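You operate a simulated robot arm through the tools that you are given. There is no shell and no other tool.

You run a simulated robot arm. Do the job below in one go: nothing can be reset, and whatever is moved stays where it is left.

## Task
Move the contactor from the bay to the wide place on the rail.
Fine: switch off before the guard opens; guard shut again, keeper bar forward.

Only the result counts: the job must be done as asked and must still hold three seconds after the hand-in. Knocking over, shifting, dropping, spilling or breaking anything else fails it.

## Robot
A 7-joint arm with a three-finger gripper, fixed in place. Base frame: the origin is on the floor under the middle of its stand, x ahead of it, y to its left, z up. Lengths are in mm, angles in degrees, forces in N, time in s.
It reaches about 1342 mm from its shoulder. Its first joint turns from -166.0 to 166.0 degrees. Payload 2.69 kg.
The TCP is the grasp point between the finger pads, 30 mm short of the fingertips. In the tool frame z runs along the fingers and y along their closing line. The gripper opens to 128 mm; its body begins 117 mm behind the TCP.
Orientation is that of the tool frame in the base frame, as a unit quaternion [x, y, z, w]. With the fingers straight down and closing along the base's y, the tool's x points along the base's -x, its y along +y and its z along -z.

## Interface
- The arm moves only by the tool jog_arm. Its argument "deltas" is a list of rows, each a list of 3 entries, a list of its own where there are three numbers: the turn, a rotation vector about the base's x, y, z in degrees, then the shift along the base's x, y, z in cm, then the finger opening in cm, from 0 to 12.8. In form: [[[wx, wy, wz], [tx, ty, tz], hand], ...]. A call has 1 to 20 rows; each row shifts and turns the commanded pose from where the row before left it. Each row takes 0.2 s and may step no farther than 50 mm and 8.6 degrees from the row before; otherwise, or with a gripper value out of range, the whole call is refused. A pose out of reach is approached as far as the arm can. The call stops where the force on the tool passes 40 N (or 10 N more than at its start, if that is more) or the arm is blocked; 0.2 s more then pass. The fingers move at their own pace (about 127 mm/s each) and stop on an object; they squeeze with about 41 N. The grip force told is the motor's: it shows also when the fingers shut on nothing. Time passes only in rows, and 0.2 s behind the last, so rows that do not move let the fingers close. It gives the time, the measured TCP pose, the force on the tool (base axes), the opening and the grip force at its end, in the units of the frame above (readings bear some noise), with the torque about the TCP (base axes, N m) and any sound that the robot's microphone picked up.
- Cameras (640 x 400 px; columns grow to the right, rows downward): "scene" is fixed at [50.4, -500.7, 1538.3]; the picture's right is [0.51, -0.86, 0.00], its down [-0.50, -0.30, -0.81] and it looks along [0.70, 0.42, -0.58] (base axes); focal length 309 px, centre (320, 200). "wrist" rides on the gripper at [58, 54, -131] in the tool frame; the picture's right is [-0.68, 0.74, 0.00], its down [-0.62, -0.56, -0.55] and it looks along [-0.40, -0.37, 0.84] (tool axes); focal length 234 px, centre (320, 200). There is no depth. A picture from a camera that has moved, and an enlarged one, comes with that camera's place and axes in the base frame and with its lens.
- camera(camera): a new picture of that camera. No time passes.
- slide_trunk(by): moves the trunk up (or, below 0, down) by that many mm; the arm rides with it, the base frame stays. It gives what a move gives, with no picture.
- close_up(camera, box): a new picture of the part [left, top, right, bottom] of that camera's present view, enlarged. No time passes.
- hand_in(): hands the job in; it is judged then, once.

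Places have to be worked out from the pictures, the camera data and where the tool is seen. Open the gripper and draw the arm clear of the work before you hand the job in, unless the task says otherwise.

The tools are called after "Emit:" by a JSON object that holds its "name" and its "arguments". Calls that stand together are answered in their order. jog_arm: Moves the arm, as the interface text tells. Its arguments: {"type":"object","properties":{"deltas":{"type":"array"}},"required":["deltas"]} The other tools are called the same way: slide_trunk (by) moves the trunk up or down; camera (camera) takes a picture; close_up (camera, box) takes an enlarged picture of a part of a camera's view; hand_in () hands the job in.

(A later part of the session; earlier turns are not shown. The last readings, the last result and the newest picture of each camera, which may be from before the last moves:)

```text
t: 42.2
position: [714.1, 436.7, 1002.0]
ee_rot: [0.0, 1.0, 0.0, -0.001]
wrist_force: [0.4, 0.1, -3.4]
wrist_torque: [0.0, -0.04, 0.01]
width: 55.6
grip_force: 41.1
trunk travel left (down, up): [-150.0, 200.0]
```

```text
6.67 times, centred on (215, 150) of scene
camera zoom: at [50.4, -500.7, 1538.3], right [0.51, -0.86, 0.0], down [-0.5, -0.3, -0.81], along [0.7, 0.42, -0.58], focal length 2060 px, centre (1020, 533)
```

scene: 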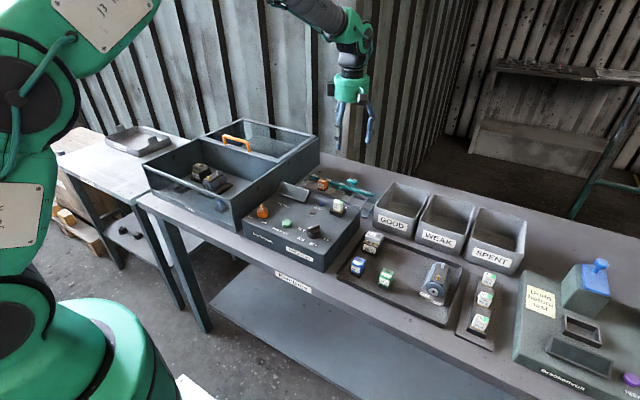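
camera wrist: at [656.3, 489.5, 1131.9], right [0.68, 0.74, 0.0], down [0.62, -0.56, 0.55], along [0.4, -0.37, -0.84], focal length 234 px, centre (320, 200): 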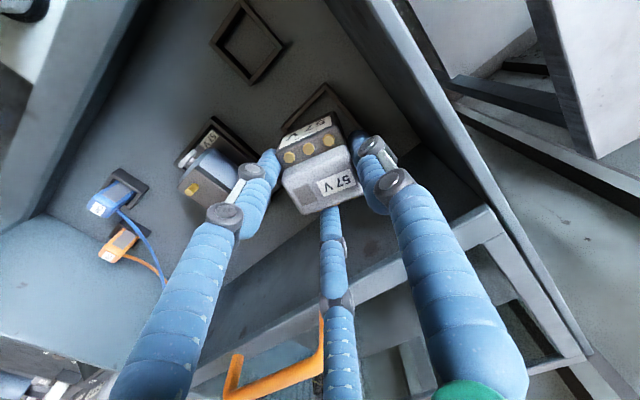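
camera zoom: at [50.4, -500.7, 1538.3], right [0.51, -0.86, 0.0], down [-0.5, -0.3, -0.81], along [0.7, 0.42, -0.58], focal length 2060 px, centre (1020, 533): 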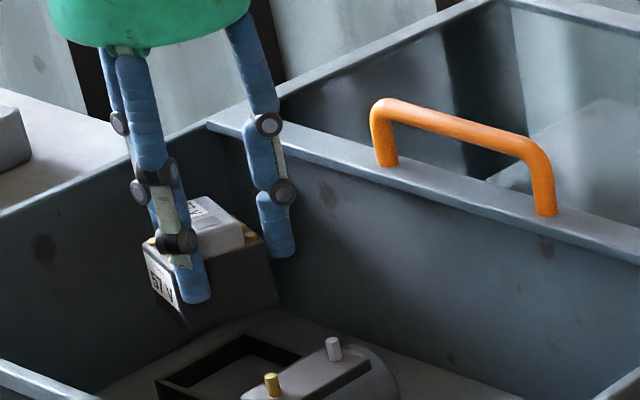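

The contactor has turned about −18.5° in the hand but sits in a stable three-point hold. I lift it clear of the bay and examine whether it is upright.

Emit:
{"name": "jog_arm", "arguments": {"deltas": [[[0, 0, 0], [0, 0, 2], 5.0], [[0, 0, 0], [0, 0, 3], 5.0], [[0, 0, 0], [0, 0, 3], 5.0], [[0, 0, 0], [0, 0, 3], 5.0], [[0, 0, 0], [0, 0, 3], 5.0], [[0, 0, 0], [0, 0, 1], 5.0], [[0, 0, 0], [0, 0, 0], 5.0]]}}

Emit:
{"name": "close_up", "arguments": {"camera": "scene", "box": [170, 80, 250, 150]}}

Emit:
{"name": "close_up", "arguments": {"camera": "wrist", "box": [240, 90, 400, 220]}}

```text
t: 43.8
position: [713.5, 436.2, 1151.2]
ee_rot: [-0.001, 1.0, 0.0, 0.0]
wrist_force: [-0.2, 0.3, -3.0]
wrist_torque: [0.0, 0.03, 0.0]
width: 55.6
grip_force: 41.3
trunk travel left (down, up): [-150.0, 200.0]
```

```text
5.71 times, centred on (210, 115) of scene
camera zoom: at [50.4, -500.7, 1538.3], right [0.51, -0.86, 0.0], down [-0.5, -0.3, -0.81], along [0.7, 0.42, -0.58], focal length 1765 px, centre (949, 686)
```

zoom: 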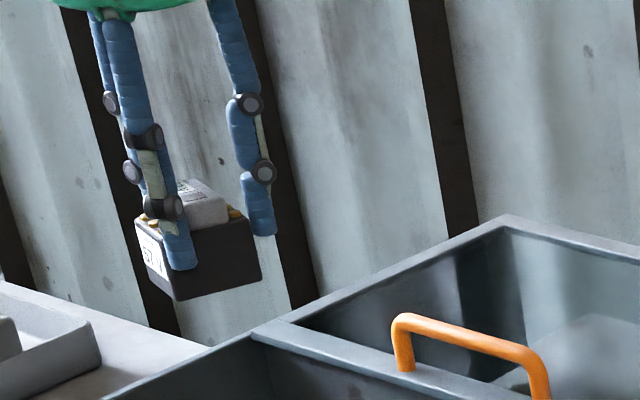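

```text
3.08 times, centred on (320, 155) of wrist
camera zoom: at [655.3, 489.5, 1282.1], right [0.68, 0.74, 0.0], down [0.62, -0.56, 0.55], along [0.4, -0.37, -0.84], focal length 720 px, centre (320, 338)
```

zoom: 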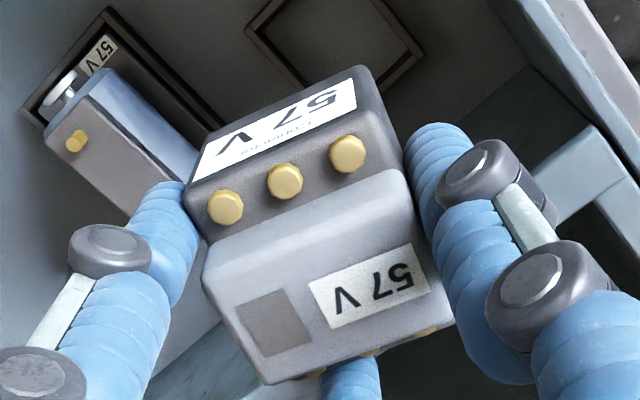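

The hold is steady and upright (about 3 N weight). I carry it over the console at height, turning the hand +18.5° on the way so the contactor is square to the rail.

Emit:
{"name": "jog_arm", "arguments": {"deltas": [[[0, 0, 1.0], [0.5, -2, 0], 5.0], [[0, 0, 1.0], [1.0, -3.5, 0], 5.0], [[0, 0, 1.0], [1.0, -3.5, 0], 5.0], [[0, 0, 1.0], [1.0, -3.5, 0], 5.0], [[0, 0, 1.0], [1.0, -3.5, 0], 5.0], [[0, 0, 1.0], [1.0, -3.5, 0], 5.0], [[0, 0, 1.0], [1.0, -3.5, 0], 5.0], [[0, 0, 1.0], [1.0, -3.5, 0], 5.0], [[0, 0, 1.0], [1.0, -3.5, 0], 5.0], [[0, 0, 1.0], [1.0, -3.5, 0], 5.0], [[0, 0, 1.0], [1.0, -3.5, 0], 5.0], [[0, 0, 1.0], [1.0, -3.5, 0], 5.0], [[0, 0, 1.0], [1.0, -3.5, 0], 5.0], [[0, 0, 1.0], [1.0, -3.5, 0], 5.0], [[0, 0, 1.0], [1.0, -3.5, 0], 5.0], [[0, 0, 1.0], [1.0, -3.5, 0], 5.0], [[0, 0, 1.0], [1.0, -3.5, 0], 5.0], [[0, 0, 1.5], [0.5, -1.5, 0], 5.0], [[0, 0, 0], [0, 0, 0], 5.0]]}}

Emit:
{"name": "camera", "arguments": {"camera": "wrist"}}

Emit:
{"name": "camera", "arguments": {"camera": "scene"}}

```text
t: 47.8
position: [885.5, -158.3, 1150.5]
ee_rot: [-0.162, 0.987, 0.0, 0.001]
wrist_force: [0.6, -0.6, -3.0]
wrist_torque: [-0.01, 0.04, -0.01]
width: 55.6
grip_force: 41.0
trunk travel left (down, up): [-150.0, 200.0]
```

```text
taken
camera wrist: at [812.1, -126.1, 1281.7], right [0.41, 0.91, 0.0], down [0.76, -0.34, 0.55], along [0.5, -0.22, -0.84], focal length 234 px, centre (320, 200)
```

wrist: 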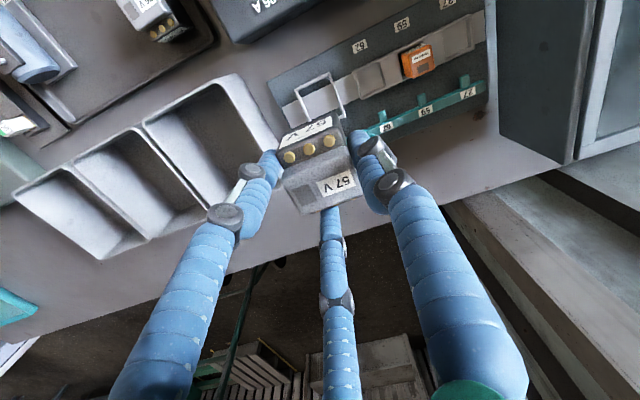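

```text
taken
```

scene: 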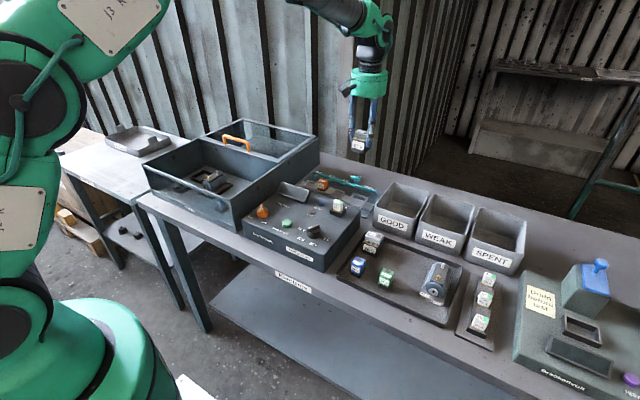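

Contactor and rail look nearly parallel. I descend to about 50 mm above the frame and measure the relative alignment closely.

Emit:
{"name": "jog_arm", "arguments": {"deltas": [[[0, 0, 0], [0, 0, -3], 5.0], [[0, 0, 0], [0, 0, -4], 5.0], [[0, 0, 0], [0, 0, -4], 5.0], [[0, 0, 0], [-0.1, 0, -2.5], 5.0], [[0, 0, 0], [0, 0, 0], 5.0]]}}

Emit:
{"name": "close_up", "arguments": {"camera": "wrist", "box": [240, 40, 400, 220]}}

Emit:
{"name": "close_up", "arguments": {"camera": "scene", "box": [320, 140, 400, 220]}}

```text
t: 49.0
position: [884.0, -156.9, 1015.6]
ee_rot: [-0.161, 0.987, 0.0, 0.0]
wrist_force: [-0.4, -0.7, -3.0]
wrist_torque: [0.03, 0.05, 0.01]
width: 55.3
grip_force: 41.0
trunk travel left (down, up): [-150.0, 200.0]
```

```text
2.22 times, centred on (320, 130) of wrist
camera zoom: at [811.1, -125.0, 1146.7], right [0.41, 0.91, 0.0], down [0.76, -0.34, 0.55], along [0.5, -0.22, -0.84], focal length 520 px, centre (320, 356)
```

zoom: 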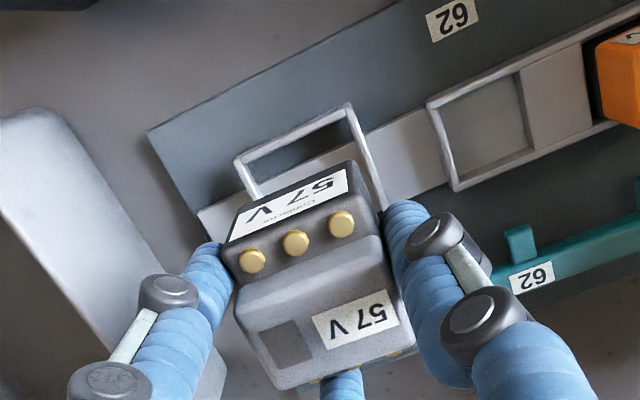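

```text
5.00 times, centred on (360, 180) of scene
camera zoom: at [50.4, -500.7, 1538.3], right [0.51, -0.86, 0.0], down [-0.5, -0.3, -0.81], along [0.7, 0.42, -0.58], focal length 1545 px, centre (120, 300)
```

zoom: 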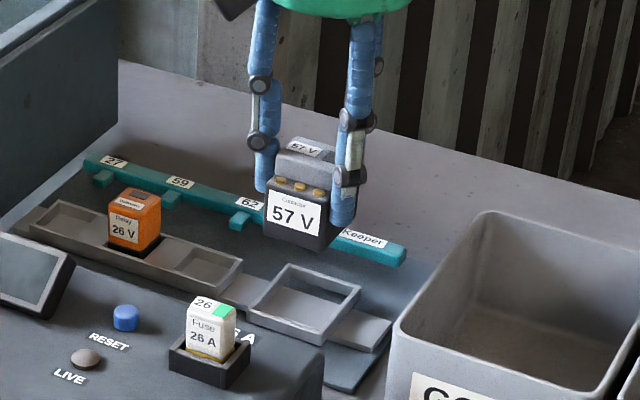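

The contactor reads about 1.7° off and within ~1.5 mm of the frame centre. I turn +1.5° and descend to hover just above the frame, then check from both cameras.

Emit:
{"name": "jog_arm", "arguments": {"deltas": [[[0, 0, 1.5], [-0.03, 0, -1.5], 5.0], [[0, 0, 0], [0, 0, -1.5], 5.0], [[0, 0, 0], [0, 0, -1.5], 5.0], [[0, 0, 0], [0, 0, 0], 5.0]]}}

Emit:
{"name": "close_up", "arguments": {"camera": "wrist", "box": [240, 60, 400, 220]}}

Emit:
{"name": "close_up", "arguments": {"camera": "scene", "box": [340, 160, 390, 220]}}

```text
t: 50.0
position: [885.3, -157.1, 969.9]
ee_rot: [-0.174, 0.985, 0.0, 0.0]
wrist_force: [-0.1, -0.3, -3.1]
wrist_torque: [0.02, -0.03, 0.01]
width: 55.1
grip_force: 40.8
trunk travel left (down, up): [-150.0, 200.0]
```

```text
2.50 times, centred on (320, 140) of wrist
camera zoom: at [810.8, -127.0, 1102.6], right [0.38, 0.92, 0.0], down [0.77, -0.32, 0.55], along [0.51, -0.21, -0.84], focal length 585 px, centre (320, 350)
```

zoom: 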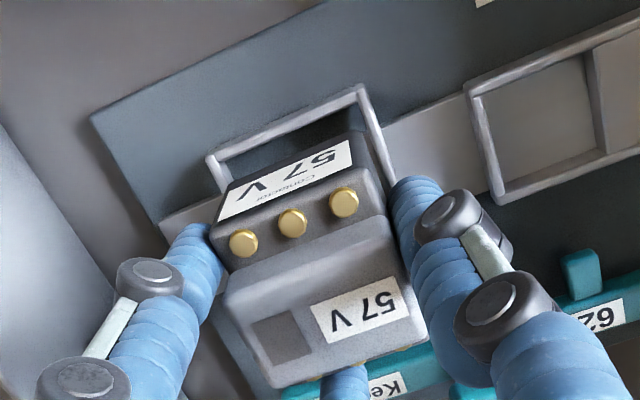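

```text
6.67 times, centred on (365, 190) of scene
camera zoom: at [50.4, -500.7, 1538.3], right [0.51, -0.86, 0.0], down [-0.5, -0.3, -0.81], along [0.7, 0.42, -0.58], focal length 2060 px, centre (20, 267)
```

zoom: 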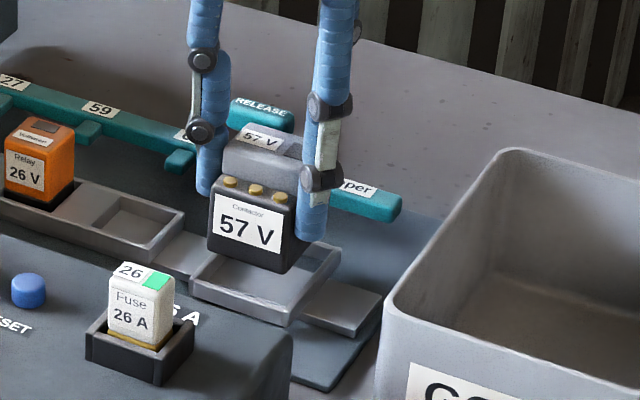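

Wrist and scene measurements agree the contactor needs about (−1.0, −0.6) mm to be centred, with yaw within 0.5°. I make that correction and lower in small steps, watching the force.

Emit:
{"name": "jog_arm", "arguments": {"deltas": [[[0, 0, 0.3], [-0.1, -0.06, 0], 5.0], [[0, 0, 0], [0, 0, -0.6], 5.0], [[0, 0, 0], [0, 0, -0.5], 5.0], [[0, 0, 0], [0, 0, 0], 5.0]]}}

Emit:
{"name": "close_up", "arguments": {"camera": "wrist", "box": [240, 60, 400, 220]}}

Emit:
{"name": "close_up", "arguments": {"camera": "scene", "box": [350, 180, 380, 215]}}

```text
t: 51.0
position: [883.9, -159.0, 958.6]
ee_rot: [-0.178, 0.984, -0.001, 0.001]
wrist_force: [-0.3, -0.3, -2.8]
wrist_torque: [-0.02, 0.0, -0.03]
width: 55.1
grip_force: 40.8
trunk travel left (down, up): [-150.0, 200.0]
```

```text
2.50 times, centred on (320, 140) of wrist
camera zoom: at [809.2, -128.6, 1090.4], right [0.38, 0.93, 0.0], down [0.77, -0.32, 0.55], along [0.51, -0.21, -0.84], focal length 585 px, centre (320, 350)
```

zoom: 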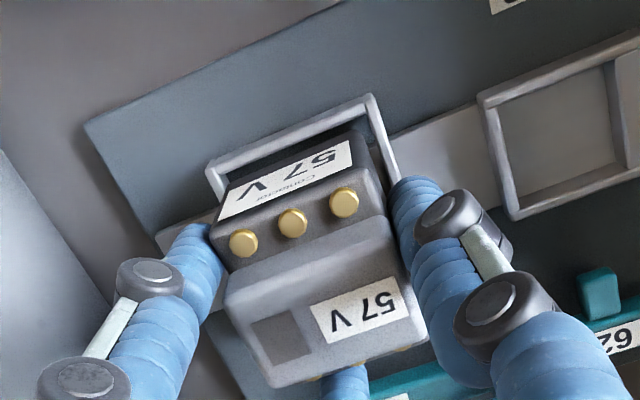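

```text
11.43 times, centred on (365, 198) of scene
camera zoom: at [50.4, -500.7, 1538.3], right [0.51, -0.86, 0.0], down [-0.5, -0.3, -0.81], along [0.7, 0.42, -0.58], focal length 3530 px, centre (-194, 229)
```

zoom: 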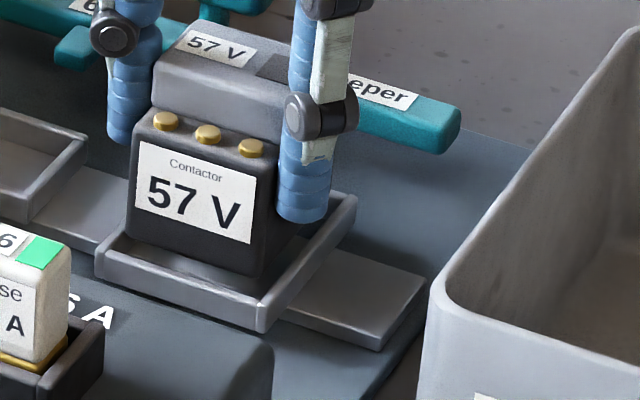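

Still free, and it looks centred over the frame in both views. I lower 3 mm at a time.

Emit:
{"name": "jog_arm", "arguments": {"deltas": [[[0, 0, 0], [0, 0, -0.3], 5.0], [[0, 0, 0], [0, 0, -0.3], 5.0], [[0, 0, 0], [0, 0, 0], 5.0]]}}

Emit:
{"name": "close_up", "arguments": {"camera": "scene", "box": [350, 180, 380, 215]}}

Emit:
{"name": "close_up", "arguments": {"camera": "wrist", "box": [260, 70, 380, 190]}}

```text
t: 51.8
position: [883.5, -157.5, 953.6]
ee_rot: [-0.177, 0.984, 0.001, 0.0]
wrist_force: [-0.3, 0.8, -1.5]
wrist_torque: [0.01, -0.02, 0.0]
width: 55.4
grip_force: 41.1
trunk travel left (down, up): [-150.0, 200.0]
```

```text
11.43 times, centred on (365, 198) of scene
camera zoom: at [50.4, -500.7, 1538.3], right [0.51, -0.86, 0.0], down [-0.5, -0.3, -0.81], along [0.7, 0.42, -0.58], focal length 3530 px, centre (-194, 229)
```

zoom: 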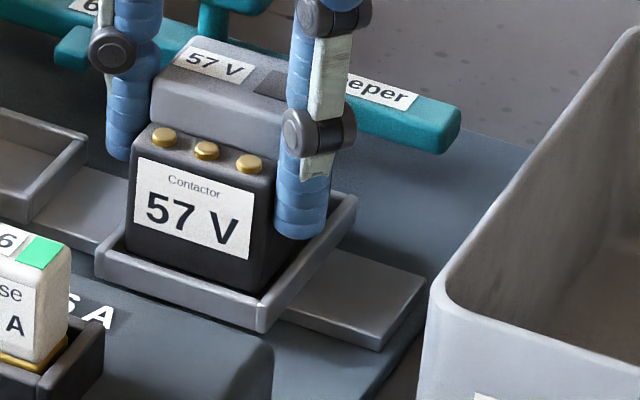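

```text
3.33 times, centred on (320, 130) of wrist
camera zoom: at [809.7, -128.2, 1084.1], right [0.38, 0.93, 0.0], down [0.77, -0.32, 0.55], along [0.51, -0.21, -0.84], focal length 781 px, centre (320, 433)
```

zoom: 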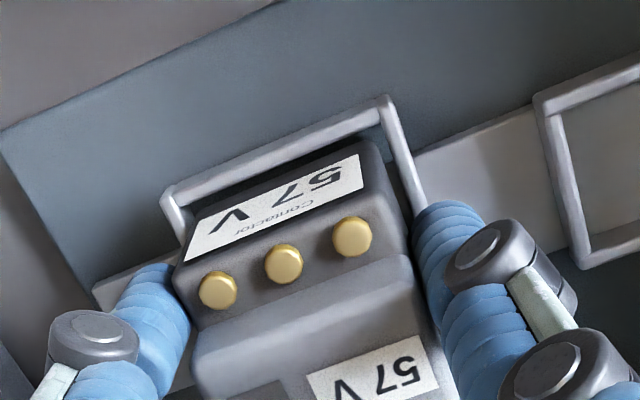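

The contactor appears to be entering the frame with a small gap at the front wall and only ~1.5 N change. I continue 2–3 mm steps.

Emit:
{"name": "jog_arm", "arguments": {"deltas": [[[0, 0, 0], [0, 0, -0.2], 5.0], [[0, 0, 0], [0, 0, -0.2], 5.0], [[0, 0, 0], [0, 0, 0], 5.0]]}}

Emit:
{"name": "close_up", "arguments": {"camera": "scene", "box": [350, 180, 380, 215]}}

```text
t: 52.6
position: [883.0, -159.1, 949.0]
ee_rot: [-0.176, 0.984, 0.0, 0.0]
wrist_force: [0.1, 0.1, -2.2]
wrist_torque: [0.0, 0.03, 0.02]
width: 55.4
grip_force: 41.6
trunk travel left (down, up): [-150.0, 200.0]
```

```text
11.43 times, centred on (365, 198) of scene
camera zoom: at [50.4, -500.7, 1538.3], right [0.51, -0.86, 0.0], down [-0.5, -0.3, -0.81], along [0.7, 0.42, -0.58], focal length 3530 px, centre (-194, 229)
```

zoom: 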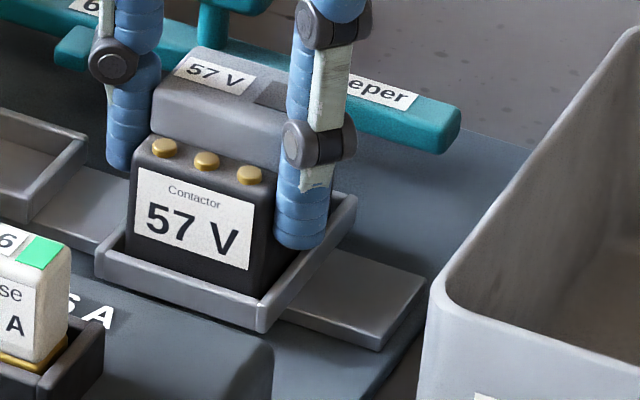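

Still free with the front edge inside the frame. I continue downward in 2 mm steps until it seats.

Emit:
{"name": "jog_arm", "arguments": {"deltas": [[[0, 0, 0], [0, 0, -0.2], 5.0], [[0, 0, 0], [0, 0, -0.2], 5.0], [[0, 0, 0], [0, 0, 0], 5.0]]}}

Emit:
{"name": "close_up", "arguments": {"camera": "scene", "box": [350, 180, 380, 215]}}

Emit:
{"name": "close_up", "arguments": {"camera": "wrist", "box": [260, 70, 380, 190]}}

```text
t: 53.4
position: [882.8, -158.9, 947.0]
ee_rot: [-0.177, 0.984, 0.001, 0.001]
wrist_force: [-1.3, -0.3, 6.4]
wrist_torque: [-0.18, -0.02, 0.03]
width: 55.2
grip_force: 40.9
trunk travel left (down, up): [-150.0, 200.0]
```

```text
11.43 times, centred on (365, 198) of scene
camera zoom: at [50.4, -500.7, 1538.3], right [0.51, -0.86, 0.0], down [-0.5, -0.3, -0.81], along [0.7, 0.42, -0.58], focal length 3530 px, centre (-194, 229)
```

zoom: 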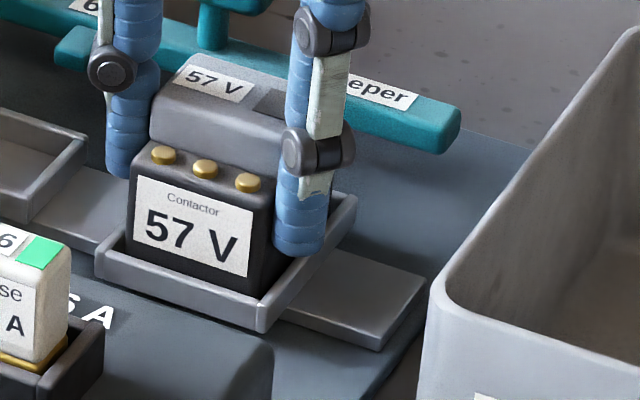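

```text
3.33 times, centred on (320, 130) of wrist
camera zoom: at [808.9, -128.6, 1077.9], right [0.38, 0.93, 0.0], down [0.77, -0.32, 0.55], along [0.51, -0.21, -0.84], focal length 781 px, centre (320, 433)
```

zoom: 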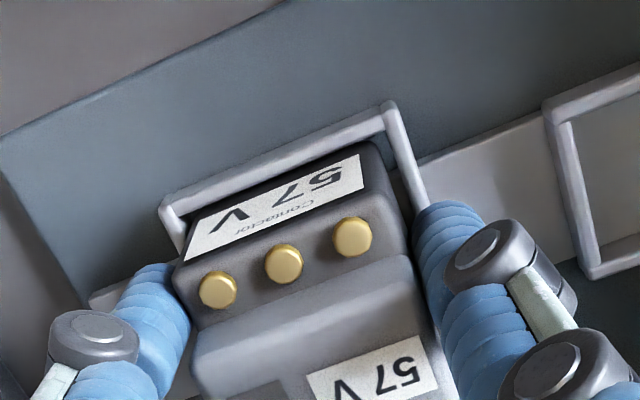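

There is now about 9 N of contact. I need to know whether it is fully seated or resting on the rim, so I zoom on this contactor and on the identical 26 V one for comparison of visible body height.

Emit:
{"name": "close_up", "arguments": {"camera": "scene", "box": [355, 185, 379, 209]}}

Emit:
{"name": "close_up", "arguments": {"camera": "scene", "box": [360, 228, 384, 252]}}

Emit:
{"name": "close_up", "arguments": {"camera": "wrist", "box": [280, 90, 360, 150]}}

```text
16.00 times, centred on (367, 197) of scene
camera zoom: at [50.4, -500.7, 1538.3], right [0.51, -0.86, 0.0], down [-0.5, -0.3, -0.81], along [0.7, 0.42, -0.58], focal length 4943 px, centre (-432, 248)
```

zoom: 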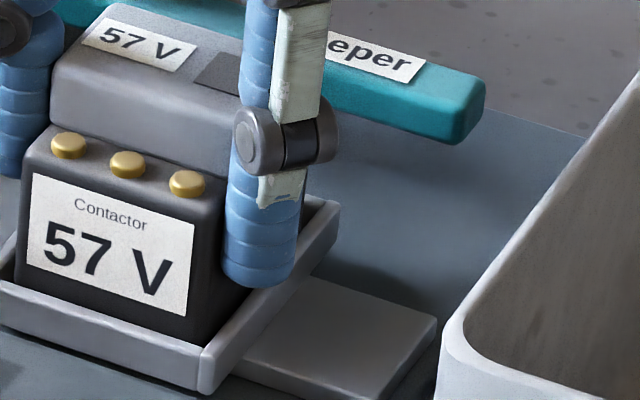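

```text
16.00 times, centred on (372, 240) of scene
camera zoom: at [50.4, -500.7, 1538.3], right [0.51, -0.86, 0.0], down [-0.5, -0.3, -0.81], along [0.7, 0.42, -0.58], focal length 4943 px, centre (-512, -440)
```

zoom: 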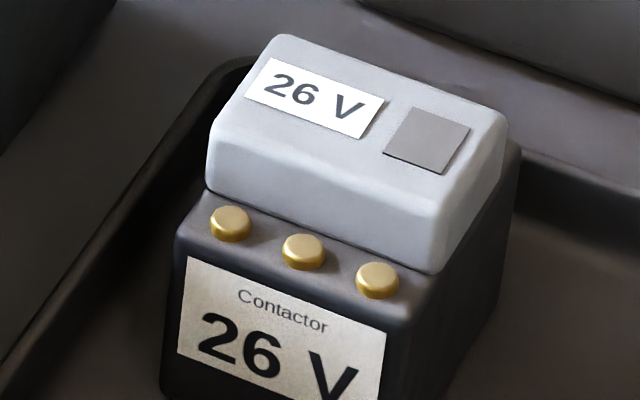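

```text
6.67 times, centred on (320, 120) of wrist
camera zoom: at [808.9, -128.6, 1077.9], right [0.38, 0.93, 0.0], down [0.77, -0.32, 0.55], along [0.51, -0.21, -0.84], focal length 1561 px, centre (320, 733)
```

zoom: 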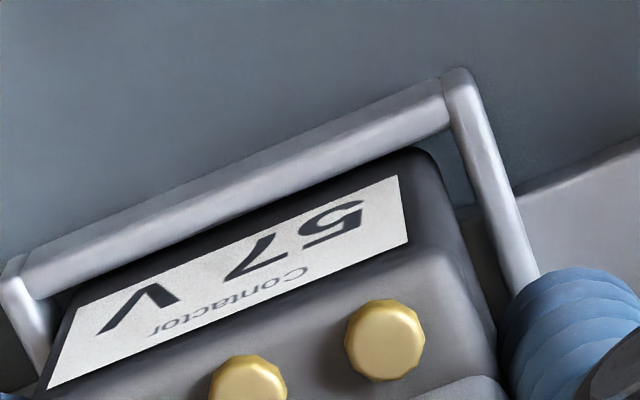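

The contact torque points to the −y side, and the measurements suggest the contactor's bottom edge is touching the −y wall top (about 1.5 mm low in y, 1.5 mm high in x). I raise 4 mm, shift (−1.3, +1.5) mm and lower again.

Emit:
{"name": "jog_arm", "arguments": {"deltas": [[[0, 0, 0], [0, 0, 0.4], 5.0], [[0, 0, 0], [-0.13, 0.15, 0], 5.0], [[0, 0, 0], [0, 0, -0.2], 5.0], [[0, 0, 0], [0, 0, -0.2], 5.0], [[0, 0, 0], [0, 0, 0], 5.0]]}}

Emit:
{"name": "close_up", "arguments": {"camera": "wrist", "box": [280, 90, 360, 150]}}

Emit:
{"name": "close_up", "arguments": {"camera": "scene", "box": [355, 185, 379, 209]}}

```text
t: 54.6
position: [881.9, -157.8, 947.6]
ee_rot: [-0.178, 0.984, -0.001, 0.0]
wrist_force: [2.5, -2.8, 9.3]
wrist_torque: [-0.33, -0.2, 0.13]
width: 55.1
grip_force: 40.5
trunk travel left (down, up): [-150.0, 200.0]
```

```text
6.67 times, centred on (320, 120) of wrist
camera zoom: at [807.6, -127.6, 1077.8], right [0.38, 0.93, 0.0], down [0.77, -0.32, 0.55], along [0.51, -0.21, -0.84], focal length 1561 px, centre (320, 733)
```

zoom: 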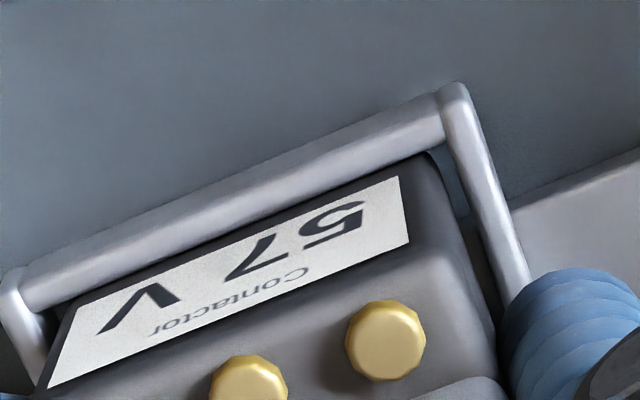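

```text
16.00 times, centred on (367, 197) of scene
camera zoom: at [50.4, -500.7, 1538.3], right [0.51, -0.86, 0.0], down [-0.5, -0.3, -0.81], along [0.7, 0.42, -0.58], focal length 4943 px, centre (-432, 248)
```

zoom: 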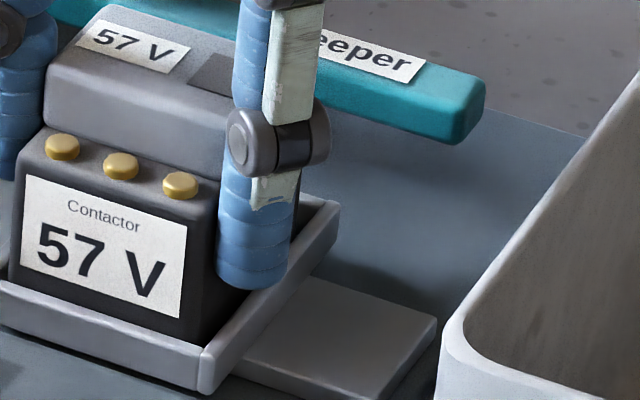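

Lateral forces now come from the opposite walls, which suggests the base is already between the walls. To tell seated from not seated I measure how much of the body below the label is hidden, against the 26 V twin.

Emit:
{"name": "close_up", "arguments": {"camera": "scene", "box": [358, 234, 384, 258]}}

Emit:
{"name": "close_up", "arguments": {"camera": "scene", "box": [350, 190, 376, 214]}}

```text
16.00 times, centred on (371, 246) of scene
camera zoom: at [50.4, -500.7, 1538.3], right [0.51, -0.86, 0.0], down [-0.5, -0.3, -0.81], along [0.7, 0.42, -0.58], focal length 4943 px, centre (-496, -536)
```

zoom: 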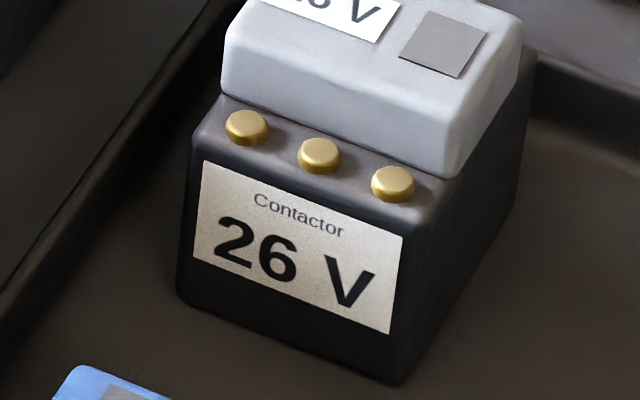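

```text
16.00 times, centred on (363, 202) of scene
camera zoom: at [50.4, -500.7, 1538.3], right [0.51, -0.86, 0.0], down [-0.5, -0.3, -0.81], along [0.7, 0.42, -0.58], focal length 4943 px, centre (-368, 168)
```

zoom: 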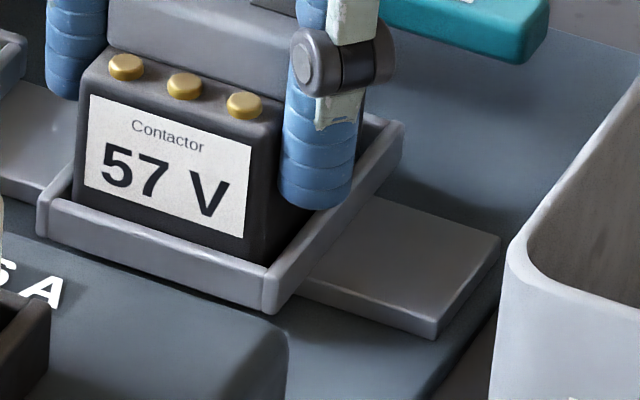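

Comparing with the 26 V twin, about 6.5 mm of the base is hidden behind the ~9 mm wall: the contactor is seated on the frame floor. I ease the side load slightly, then open the fingers gently to 70 mm, staying clear of the retracted bar.

Emit:
{"name": "jog_arm", "arguments": {"deltas": [[[0, 0, 0], [0.05, -0.06, 0], 5.0], [[0, 0, 0], [0, 0, 0.05], 5.6], [[0, 0, 0], [0, 0, 0], 6.0], [[0, 0, 0], [0, 0, 0], 6.5], [[0, 0, 0], [0, 0, 0], 7.0], [[0, 0, 0], [0, 0, 0], 7.0]]}}

Emit:
{"name": "close_up", "arguments": {"camera": "scene", "box": [350, 185, 376, 209]}}

Emit:
{"name": "close_up", "arguments": {"camera": "wrist", "box": [260, 70, 380, 190]}}

```text
t: 56.0
position: [881.0, -156.9, 945.1]
ee_rot: [-0.177, 0.984, 0.0, 0.0]
wrist_force: [0.9, 0.5, 0.4]
wrist_torque: [0.01, 0.02, 0.03]
width: 70.3
grip_force: 0.1
trunk travel left (down, up): [-150.0, 200.0]
```

```text
16.00 times, centred on (363, 197) of scene
camera zoom: at [50.4, -500.7, 1538.3], right [0.51, -0.86, 0.0], down [-0.5, -0.3, -0.81], along [0.7, 0.42, -0.58], focal length 4943 px, centre (-368, 248)
```

zoom: 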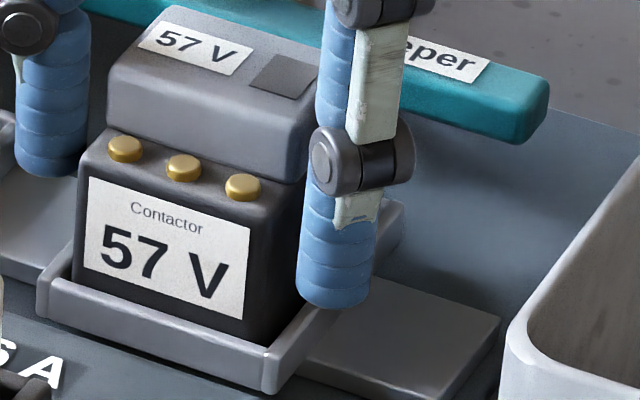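

```text
3.33 times, centred on (320, 130) of wrist
camera zoom: at [808.1, -128.4, 1077.1], right [0.38, 0.93, 0.0], down [0.77, -0.32, 0.55], along [0.51, -0.21, -0.84], focal length 781 px, centre (320, 433)
```

zoom: 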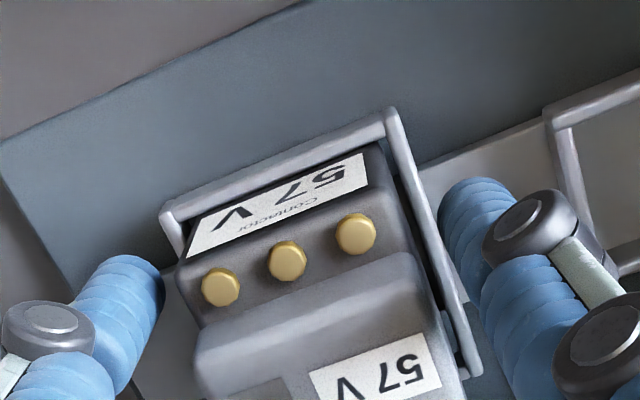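

The contactor stands free and square in the wide frame. I rise straight up.

Emit:
{"name": "jog_arm", "arguments": {"deltas": [[[0, 0, 0], [0, 0, 0.6], 7.0], [[0, 0, 0], [0, 0, 1.2], 7.0], [[0, 0, 0], [0, 0, 2], 7.0], [[0, 0, 0], [0, 0, 3], 7.0], [[0, 0, 0], [0, 0, 3.5], 7.0], [[0, 0, 0], [0, 0, 2], 7.0]]}}

Emit:
{"name": "camera", "arguments": {"camera": "wrist"}}

Emit:
{"name": "close_up", "arguments": {"camera": "scene", "box": [335, 165, 391, 215]}}

```text
t: 57.4
position: [882.3, -159.1, 1069.7]
ee_rot: [-0.177, 0.984, 0.0, 0.0]
wrist_force: [-0.1, 0.0, 0.5]
wrist_torque: [0.02, 0.0, 0.04]
width: 70.1
grip_force: 0.0
trunk travel left (down, up): [-150.0, 200.0]
```

```text
taken
camera wrist: at [809.0, -129.0, 1201.1], right [0.38, 0.93, 0.0], down [0.77, -0.32, 0.55], along [0.51, -0.21, -0.84], focal length 234 px, centre (320, 200)
```

wrist: 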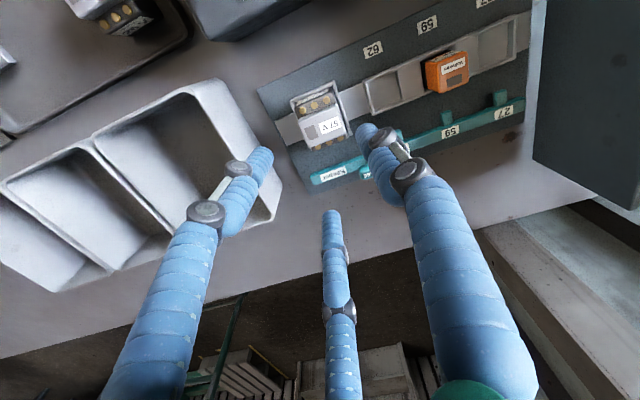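

```text
8.00 times, centred on (363, 190) of scene
camera zoom: at [50.4, -500.7, 1538.3], right [0.51, -0.86, 0.0], down [-0.5, -0.3, -0.81], along [0.7, 0.42, -0.58], focal length 2471 px, centre (-24, 280)
```

zoom: 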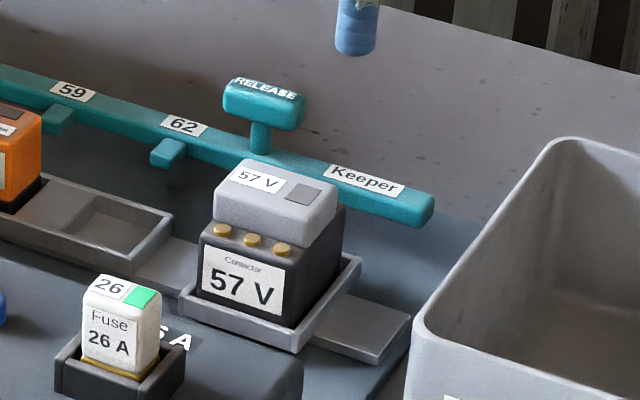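

Released cleanly. I check the seating from above before working the keeper.

Emit:
{"name": "close_up", "arguments": {"camera": "wrist", "box": [270, 70, 370, 190]}}

Emit:
{"name": "close_up", "arguments": {"camera": "scene", "box": [350, 180, 380, 210]}}

```text
3.33 times, centred on (320, 130) of wrist
camera zoom: at [809.0, -129.0, 1201.1], right [0.38, 0.93, 0.0], down [0.77, -0.32, 0.55], along [0.51, -0.21, -0.84], focal length 781 px, centre (320, 433)
```

zoom: 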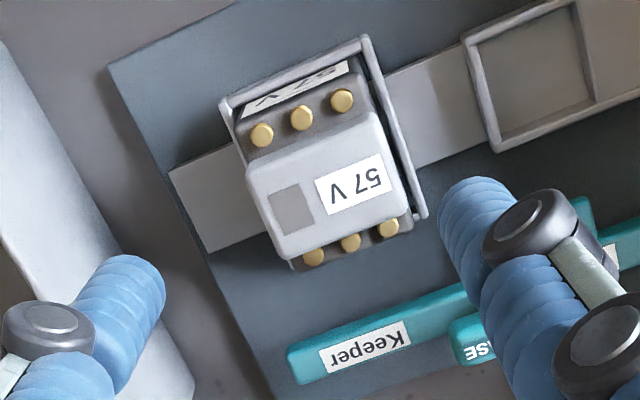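

```text
13.33 times, centred on (365, 195) of scene
camera zoom: at [50.4, -500.7, 1538.3], right [0.51, -0.86, 0.0], down [-0.5, -0.3, -0.81], along [0.7, 0.42, -0.58], focal length 4119 px, centre (-280, 267)
```

zoom: 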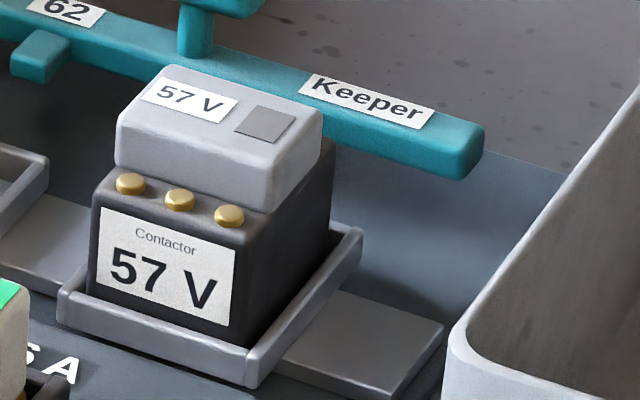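

The contactor sits square inside the frame. Now I move behind the T-handle (now near (950, −114)) at height and close the fingers to push the bar forward from behind.

Emit:
{"name": "jog_arm", "arguments": {"deltas": [[[0, 0, 0], [2.8, 1.2, 1], 5], [[0, 0, 0], [2.8, 1.2, 0], 2], [[0, 0, 0], [2.8, 1.1, 0], 0], [[0, 0, 0], [2.3, 1.0, 0], 0], [[0, 0, 0], [0, 0, 0], 0], [[0, 0, 0], [0, 0, -4], 0], [[0, 0, 0], [0, 0, -3], 0]]}}

Emit:
{"name": "camera", "arguments": {"camera": "wrist"}}

Emit:
{"name": "close_up", "arguments": {"camera": "scene", "box": [320, 140, 400, 220]}}

```text
t: 59.0
position: [990.2, -112.6, 1007.9]
ee_rot: [-0.176, 0.984, 0.0, 0.0]
wrist_force: [-0.1, 0.1, -0.4]
wrist_torque: [0.02, 0.09, -0.02]
width: 2.1
grip_force: 31.5
trunk travel left (down, up): [-150.0, 200.0]
```

```text
taken
camera wrist: at [916.9, -82.2, 1138.6], right [0.38, 0.93, 0.0], down [0.77, -0.32, 0.55], along [0.51, -0.21, -0.84], focal length 234 px, centre (320, 200)
```

wrist: 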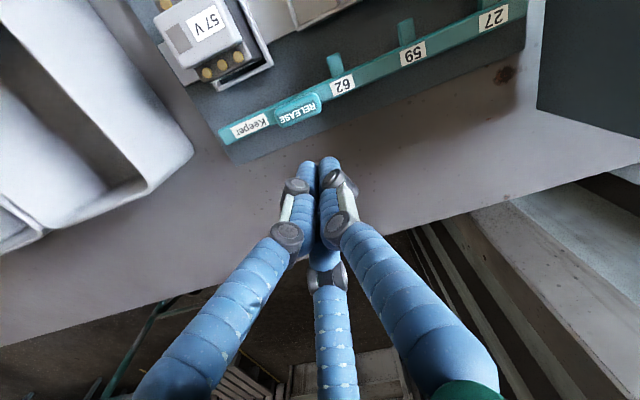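

```text
5.00 times, centred on (360, 180) of scene
camera zoom: at [50.4, -500.7, 1538.3], right [0.51, -0.86, 0.0], down [-0.5, -0.3, -0.81], along [0.7, 0.42, -0.58], focal length 1545 px, centre (120, 300)
```

zoom: 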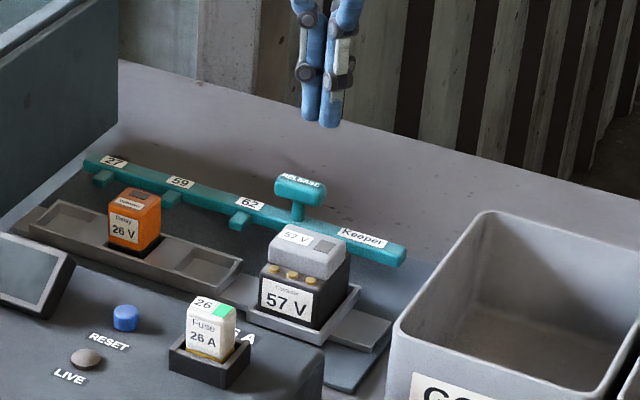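

The T-handle is at (950, −114) and the closed fist is 40 mm behind it. I descend to handle height and push forward (−x) in small steps.

Emit:
{"name": "jog_arm", "arguments": {"deltas": [[[0, 0, 0], [0, -0.1, -3], 0], [[0, 0, 0], [0, 0, -2.5], 0], [[0, 0, 0], [-1, 0, 0], 0], [[0, 0, 0], [-0.7, 0, 0], 0], [[0, 0, 0], [-0.5, 0, 0], 0], [[0, 0, 0], [0, 0, 0], 0]]}}

Emit:
{"name": "camera", "arguments": {"camera": "wrist"}}

Emit:
{"name": "close_up", "arguments": {"camera": "scene", "box": [320, 150, 400, 220]}}

```text
t: 60.4
position: [967.8, -113.1, 954.0]
ee_rot: [-0.177, 0.984, 0.0, 0.001]
wrist_force: [2.4, 0.2, 0.2]
wrist_torque: [0.02, -0.01, -0.01]
width: 2.2
grip_force: 31.2
trunk travel left (down, up): [-150.0, 200.0]
```

```text
taken
camera wrist: at [894.0, -83.8, 1086.9], right [0.38, 0.93, 0.0], down [0.77, -0.32, 0.55], along [0.51, -0.21, -0.84], focal length 234 px, centre (320, 200)
```

wrist: 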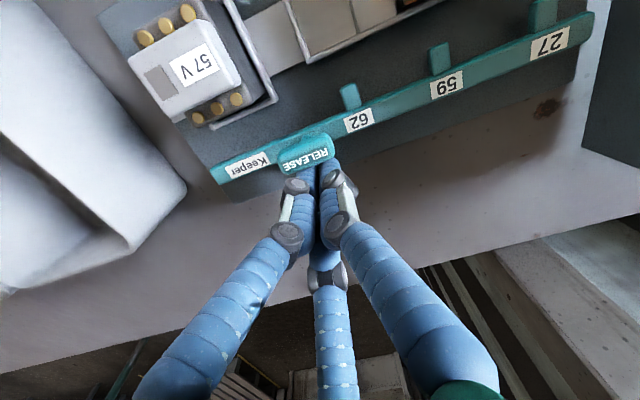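

```text
5.71 times, centred on (360, 185) of scene
camera zoom: at [50.4, -500.7, 1538.3], right [0.51, -0.86, 0.0], down [-0.5, -0.3, -0.81], along [0.7, 0.42, -0.58], focal length 1765 px, centre (91, 286)
```

zoom: 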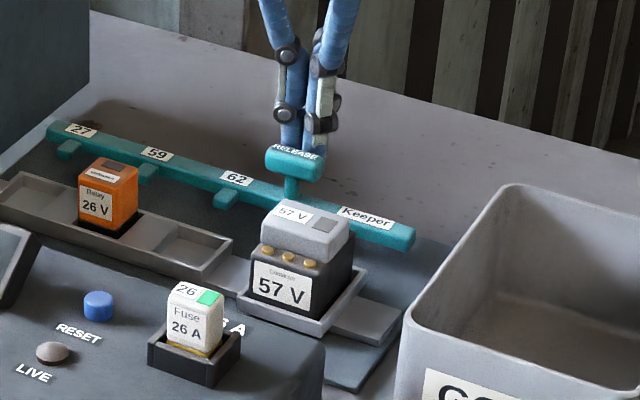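

Contact with the T-handle is light (2.4 N). I continue pushing forward in 3–4 mm steps.

Emit:
{"name": "jog_arm", "arguments": {"deltas": [[[0, 0, 0], [-0.4, 0, 0], 0], [[0, 0, 0], [-0.4, 0, 0], 0], [[0, 0, 0], [-0.4, 0, 0], 0], [[0, 0, 0], [-0.3, 0, 0], 0], [[0, 0, 0], [0, 0, 0], 0]]}}

Emit:
{"name": "close_up", "arguments": {"camera": "wrist", "box": [120, 0, 440, 200]}}

Emit:
{"name": "close_up", "arguments": {"camera": "scene", "box": [320, 150, 400, 220]}}

```text
t: 61.6
position: [952.8, -113.3, 952.9]
ee_rot: [-0.176, 0.984, 0.0, 0.001]
wrist_force: [-0.7, 0.3, -0.5]
wrist_torque: [-0.04, 0.02, 0.03]
width: 2.0
grip_force: 31.4
trunk travel left (down, up): [-150.0, 200.0]
```

```text
2.00 times, centred on (280, 100) of wrist
camera zoom: at [878.7, -84.3, 1085.2], right [0.38, 0.93, 0.0], down [0.77, -0.32, 0.55], along [0.51, -0.21, -0.84], focal length 468 px, centre (400, 400)
```

zoom: 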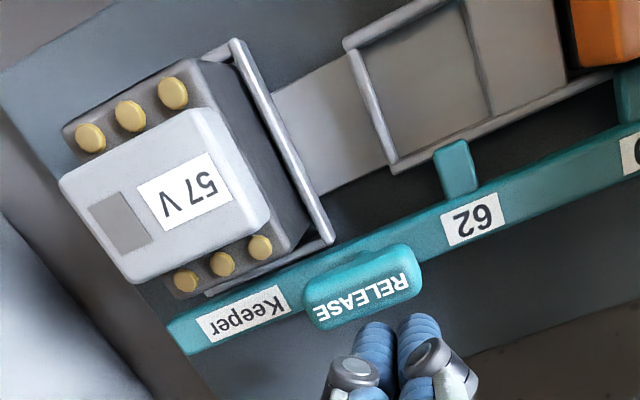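

```text
5.71 times, centred on (360, 185) of scene
camera zoom: at [50.4, -500.7, 1538.3], right [0.51, -0.86, 0.0], down [-0.5, -0.3, -0.81], along [0.7, 0.42, -0.58], focal length 1765 px, centre (91, 286)
```

zoom: 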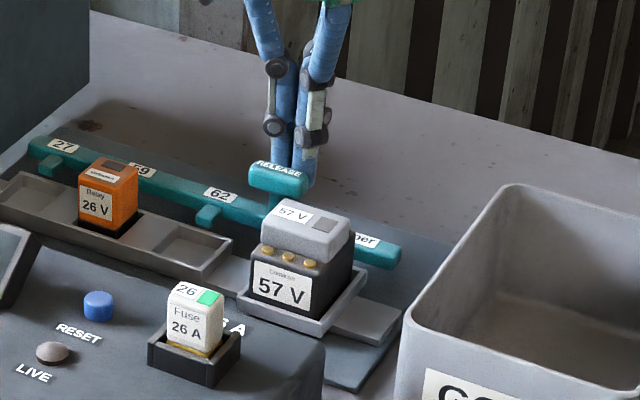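

The bar has slid ahead of the fist and is back at about its original forward place (T at x≈923). I press lightly to confirm it is against its forward stop.

Emit:
{"name": "jog_arm", "arguments": {"deltas": [[[0, 0, 0], [-0.4, 0, 0], 0], [[0, 0, 0], [-0.2, 0, 0], 0], [[0, 0, 0], [0, 0, 0], 0]]}}

Emit:
{"name": "close_up", "arguments": {"camera": "wrist", "box": [120, 0, 440, 200]}}

```text
t: 62.4
position: [946.2, -114.3, 953.2]
ee_rot: [-0.176, 0.984, 0.0, 0.0]
wrist_force: [-0.2, -0.2, -0.2]
wrist_torque: [0.04, 0.02, 0.0]
width: 2.3
grip_force: 31.7
trunk travel left (down, up): [-150.0, 200.0]
```

```text
2.00 times, centred on (280, 100) of wrist
camera zoom: at [872.4, -84.3, 1085.4], right [0.38, 0.93, 0.0], down [0.77, -0.32, 0.55], along [0.51, -0.21, -0.84], focal length 468 px, centre (400, 400)
```

zoom: 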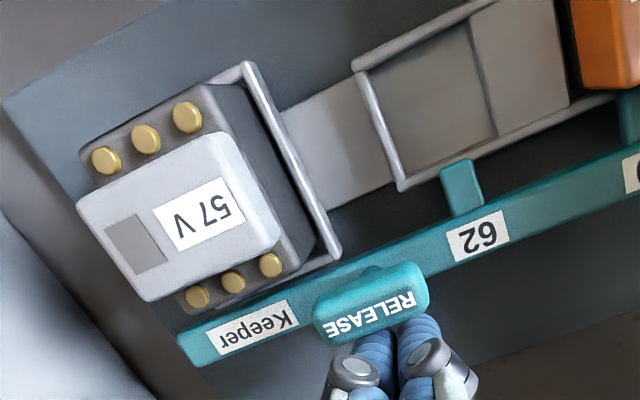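

The bar hasn't moved and the fist is just about touching. I press on 2 mm at a time to feel for the stop.

Emit:
{"name": "jog_arm", "arguments": {"deltas": [[[0, 0, 0], [-0.2, 0, 0], 0], [[0, 0, 0], [-0.2, 0, 0], 0], [[0, 0, 0], [0, 0, 0], 0]]}}

Emit:
{"name": "close_up", "arguments": {"camera": "wrist", "box": [120, 0, 440, 200]}}

```text
t: 63.2
position: [943.8, -114.7, 953.0]
ee_rot: [-0.177, 0.984, -0.002, 0.001]
wrist_force: [16.5, 0.3, -0.5]
wrist_torque: [0.03, -0.11, 0.09]
width: 1.9
grip_force: 31.1
trunk travel left (down, up): [-150.0, 200.0]
```

```text
2.00 times, centred on (280, 100) of wrist
camera zoom: at [869.9, -84.3, 1084.9], right [0.38, 0.93, 0.0], down [0.77, -0.32, 0.55], along [0.51, -0.21, -0.84], focal length 468 px, centre (400, 400)
```

zoom: 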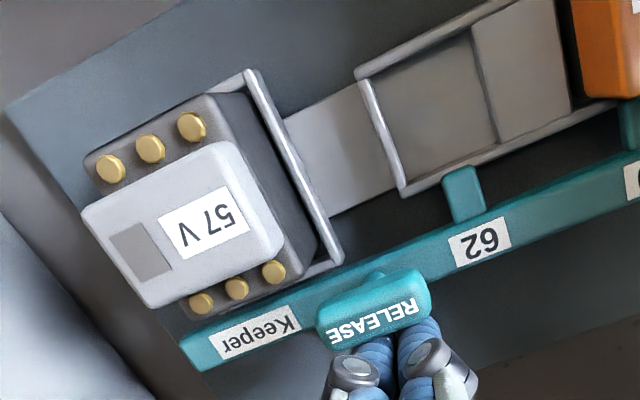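

16.5 N of firm resistance: the keeper bar is at its forward stop with the contactor and relay undisturbed. I back away, rise, and travel to the guard handle, turning the hand to straddle it as before.

Emit:
{"name": "jog_arm", "arguments": {"deltas": [[[0, 0, 0], [1.0, 0, 0], 0], [[0, 0, 0], [2.0, 0, 0], 0], [[0, 0, 0], [0, 0, 3], 0], [[0, 0, 0], [0, 0, 4.5], 2], [[0, 0, 0], [0, 0, 4.5], 4], [[0, 0, 0], [0, 0, 4.5], 6.5], [[0, 0, 0], [0, 0, 3.2], 6.5]]}}

Emit:
{"name": "close_up", "arguments": {"camera": "scene", "box": [300, 150, 400, 230]}}

Emit:
{"name": "close_up", "arguments": {"camera": "wrist", "box": [200, 0, 520, 200]}}

```text
t: 64.8
position: [972.4, -115.9, 1153.0]
ee_rot: [-0.176, 0.984, 0.0, 0.0]
wrist_force: [-1.2, 0.0, 1.0]
wrist_torque: [0.0, -0.05, -0.03]
width: 64.8
grip_force: 0.2
trunk travel left (down, up): [-150.0, 200.0]
```

```text
5.00 times, centred on (350, 190) of scene
camera zoom: at [50.4, -500.7, 1538.3], right [0.51, -0.86, 0.0], down [-0.5, -0.3, -0.81], along [0.7, 0.42, -0.58], focal length 1545 px, centre (170, 250)
```

zoom: 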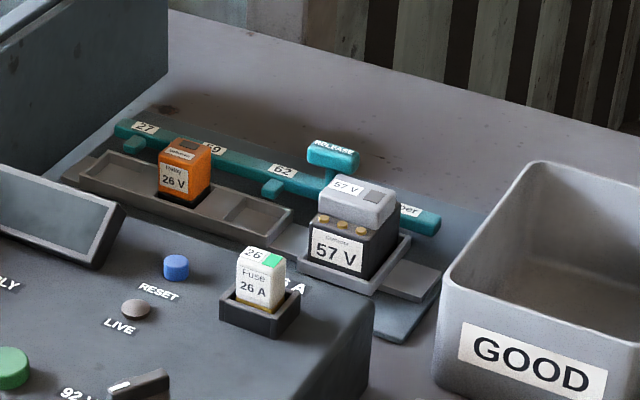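

```text
2.00 times, centred on (360, 100) of wrist
camera zoom: at [898.9, -86.0, 1284.7], right [0.38, 0.93, 0.0], down [0.77, -0.32, 0.55], along [0.51, -0.21, -0.84], focal length 468 px, centre (240, 400)
```

zoom: 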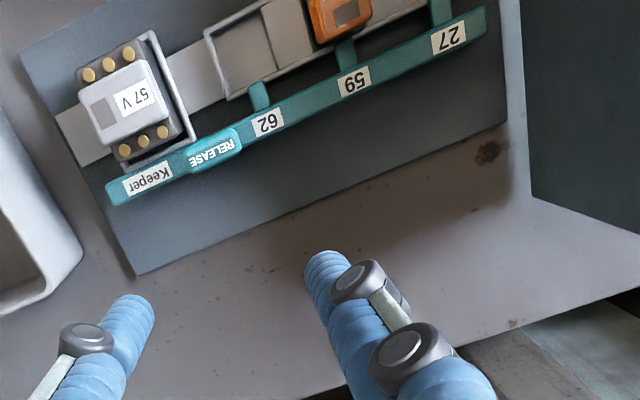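

Everything on the rail looks right, with the bar exactly where it started. I travel to above the guard handle at its rear position.

Emit:
{"name": "jog_arm", "arguments": {"deltas": [[[0, 0, 6.9], [-1.75, 4.2, 0], 6.5], [[0, 0, 6.9], [-1.75, 4.2, 0], 6.5], [[0, 0, 6.9], [-1.75, 4.2, 0], 6.5], [[0, 0, 6.9], [-1.75, 4.2, 0], 6.5], [[0, 0, 6.9], [-1.75, 4.2, 0], 6.5], [[0, 0, 6.9], [-1.75, 4.2, 0], 6.5], [[0, 0, 6.9], [-1.75, 4.2, 0], 6.5], [[0, 0, 6.9], [-1.75, 4.2, 0], 6.5], [[0, 0, 6.9], [-1.75, 4.2, 0], 6.5], [[0, 0, 6.6], [-1.75, 4.2, 0], 6.5], [[0, 0, 0], [0, 0, 0], 6.5]]}}

Emit:
{"name": "camera", "arguments": {"camera": "wrist"}}

Emit:
{"name": "close_up", "arguments": {"camera": "scene", "box": [130, 70, 340, 240]}}

```text
t: 67.2
position: [798.4, 307.1, 1152.6]
ee_rot: [-0.701, 0.713, 0.001, -0.001]
wrist_force: [-0.9, 0.5, -0.3]
wrist_torque: [-0.07, -0.03, 0.0]
width: 65.3
grip_force: 0.0
trunk travel left (down, up): [-150.0, 200.0]
```

```text
taken
camera wrist: at [743.7, 250.9, 1284.3], right [-0.73, 0.69, 0.0], down [0.57, 0.61, 0.55], along [0.38, 0.4, -0.84], focal length 234 px, centre (320, 200)
```

wrist: 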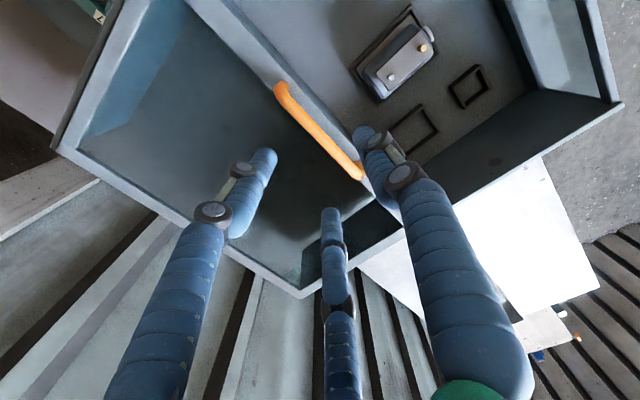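

```text
2.35 times, centred on (235, 155) of scene
camera zoom: at [50.4, -500.7, 1538.3], right [0.51, -0.86, 0.0], down [-0.5, -0.3, -0.81], along [0.7, 0.42, -0.58], focal length 727 px, centre (520, 306)
```

zoom: 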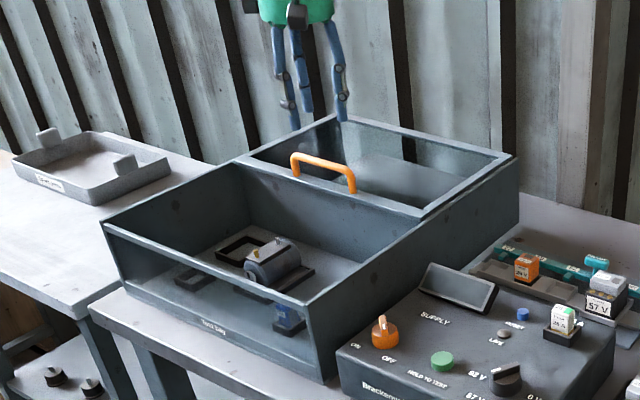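

The handle reads near x 790–797, y 307. I descend closer for a finer check before straddling it.

Emit:
{"name": "jog_arm", "arguments": {"deltas": [[[0, 0, 0], [-0.3, 0, -2.5], 6.5], [[0, 0, 0], [0, 0, -2.2], 6.5], [[0, 0, 0], [0, 0, 0], 6.5]]}}

Emit:
{"name": "close_up", "arguments": {"camera": "wrist", "box": [220, 60, 420, 230]}}

```text
t: 68.0
position: [793.5, 306.6, 1104.5]
ee_rot: [-0.701, 0.713, 0.0, 0.0]
wrist_force: [0.5, 0.4, -0.3]
wrist_torque: [-0.01, 0.02, -0.01]
width: 65.2
grip_force: 0.1
trunk travel left (down, up): [-150.0, 200.0]
```

```text
2.35 times, centred on (320, 145) of wrist
camera zoom: at [739.1, 248.8, 1236.6], right [-0.73, 0.69, 0.0], down [0.58, 0.61, 0.55], along [0.38, 0.4, -0.84], focal length 551 px, centre (320, 329)
```

zoom: 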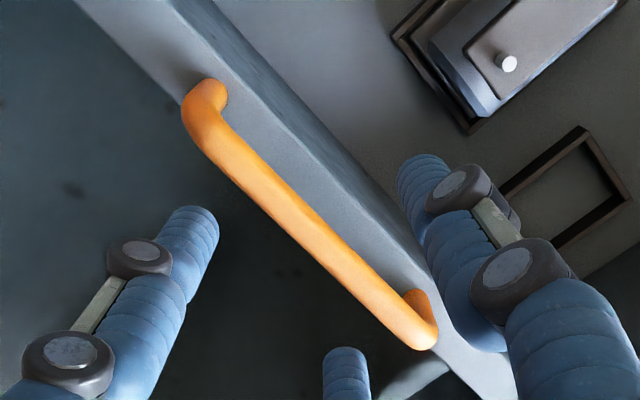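

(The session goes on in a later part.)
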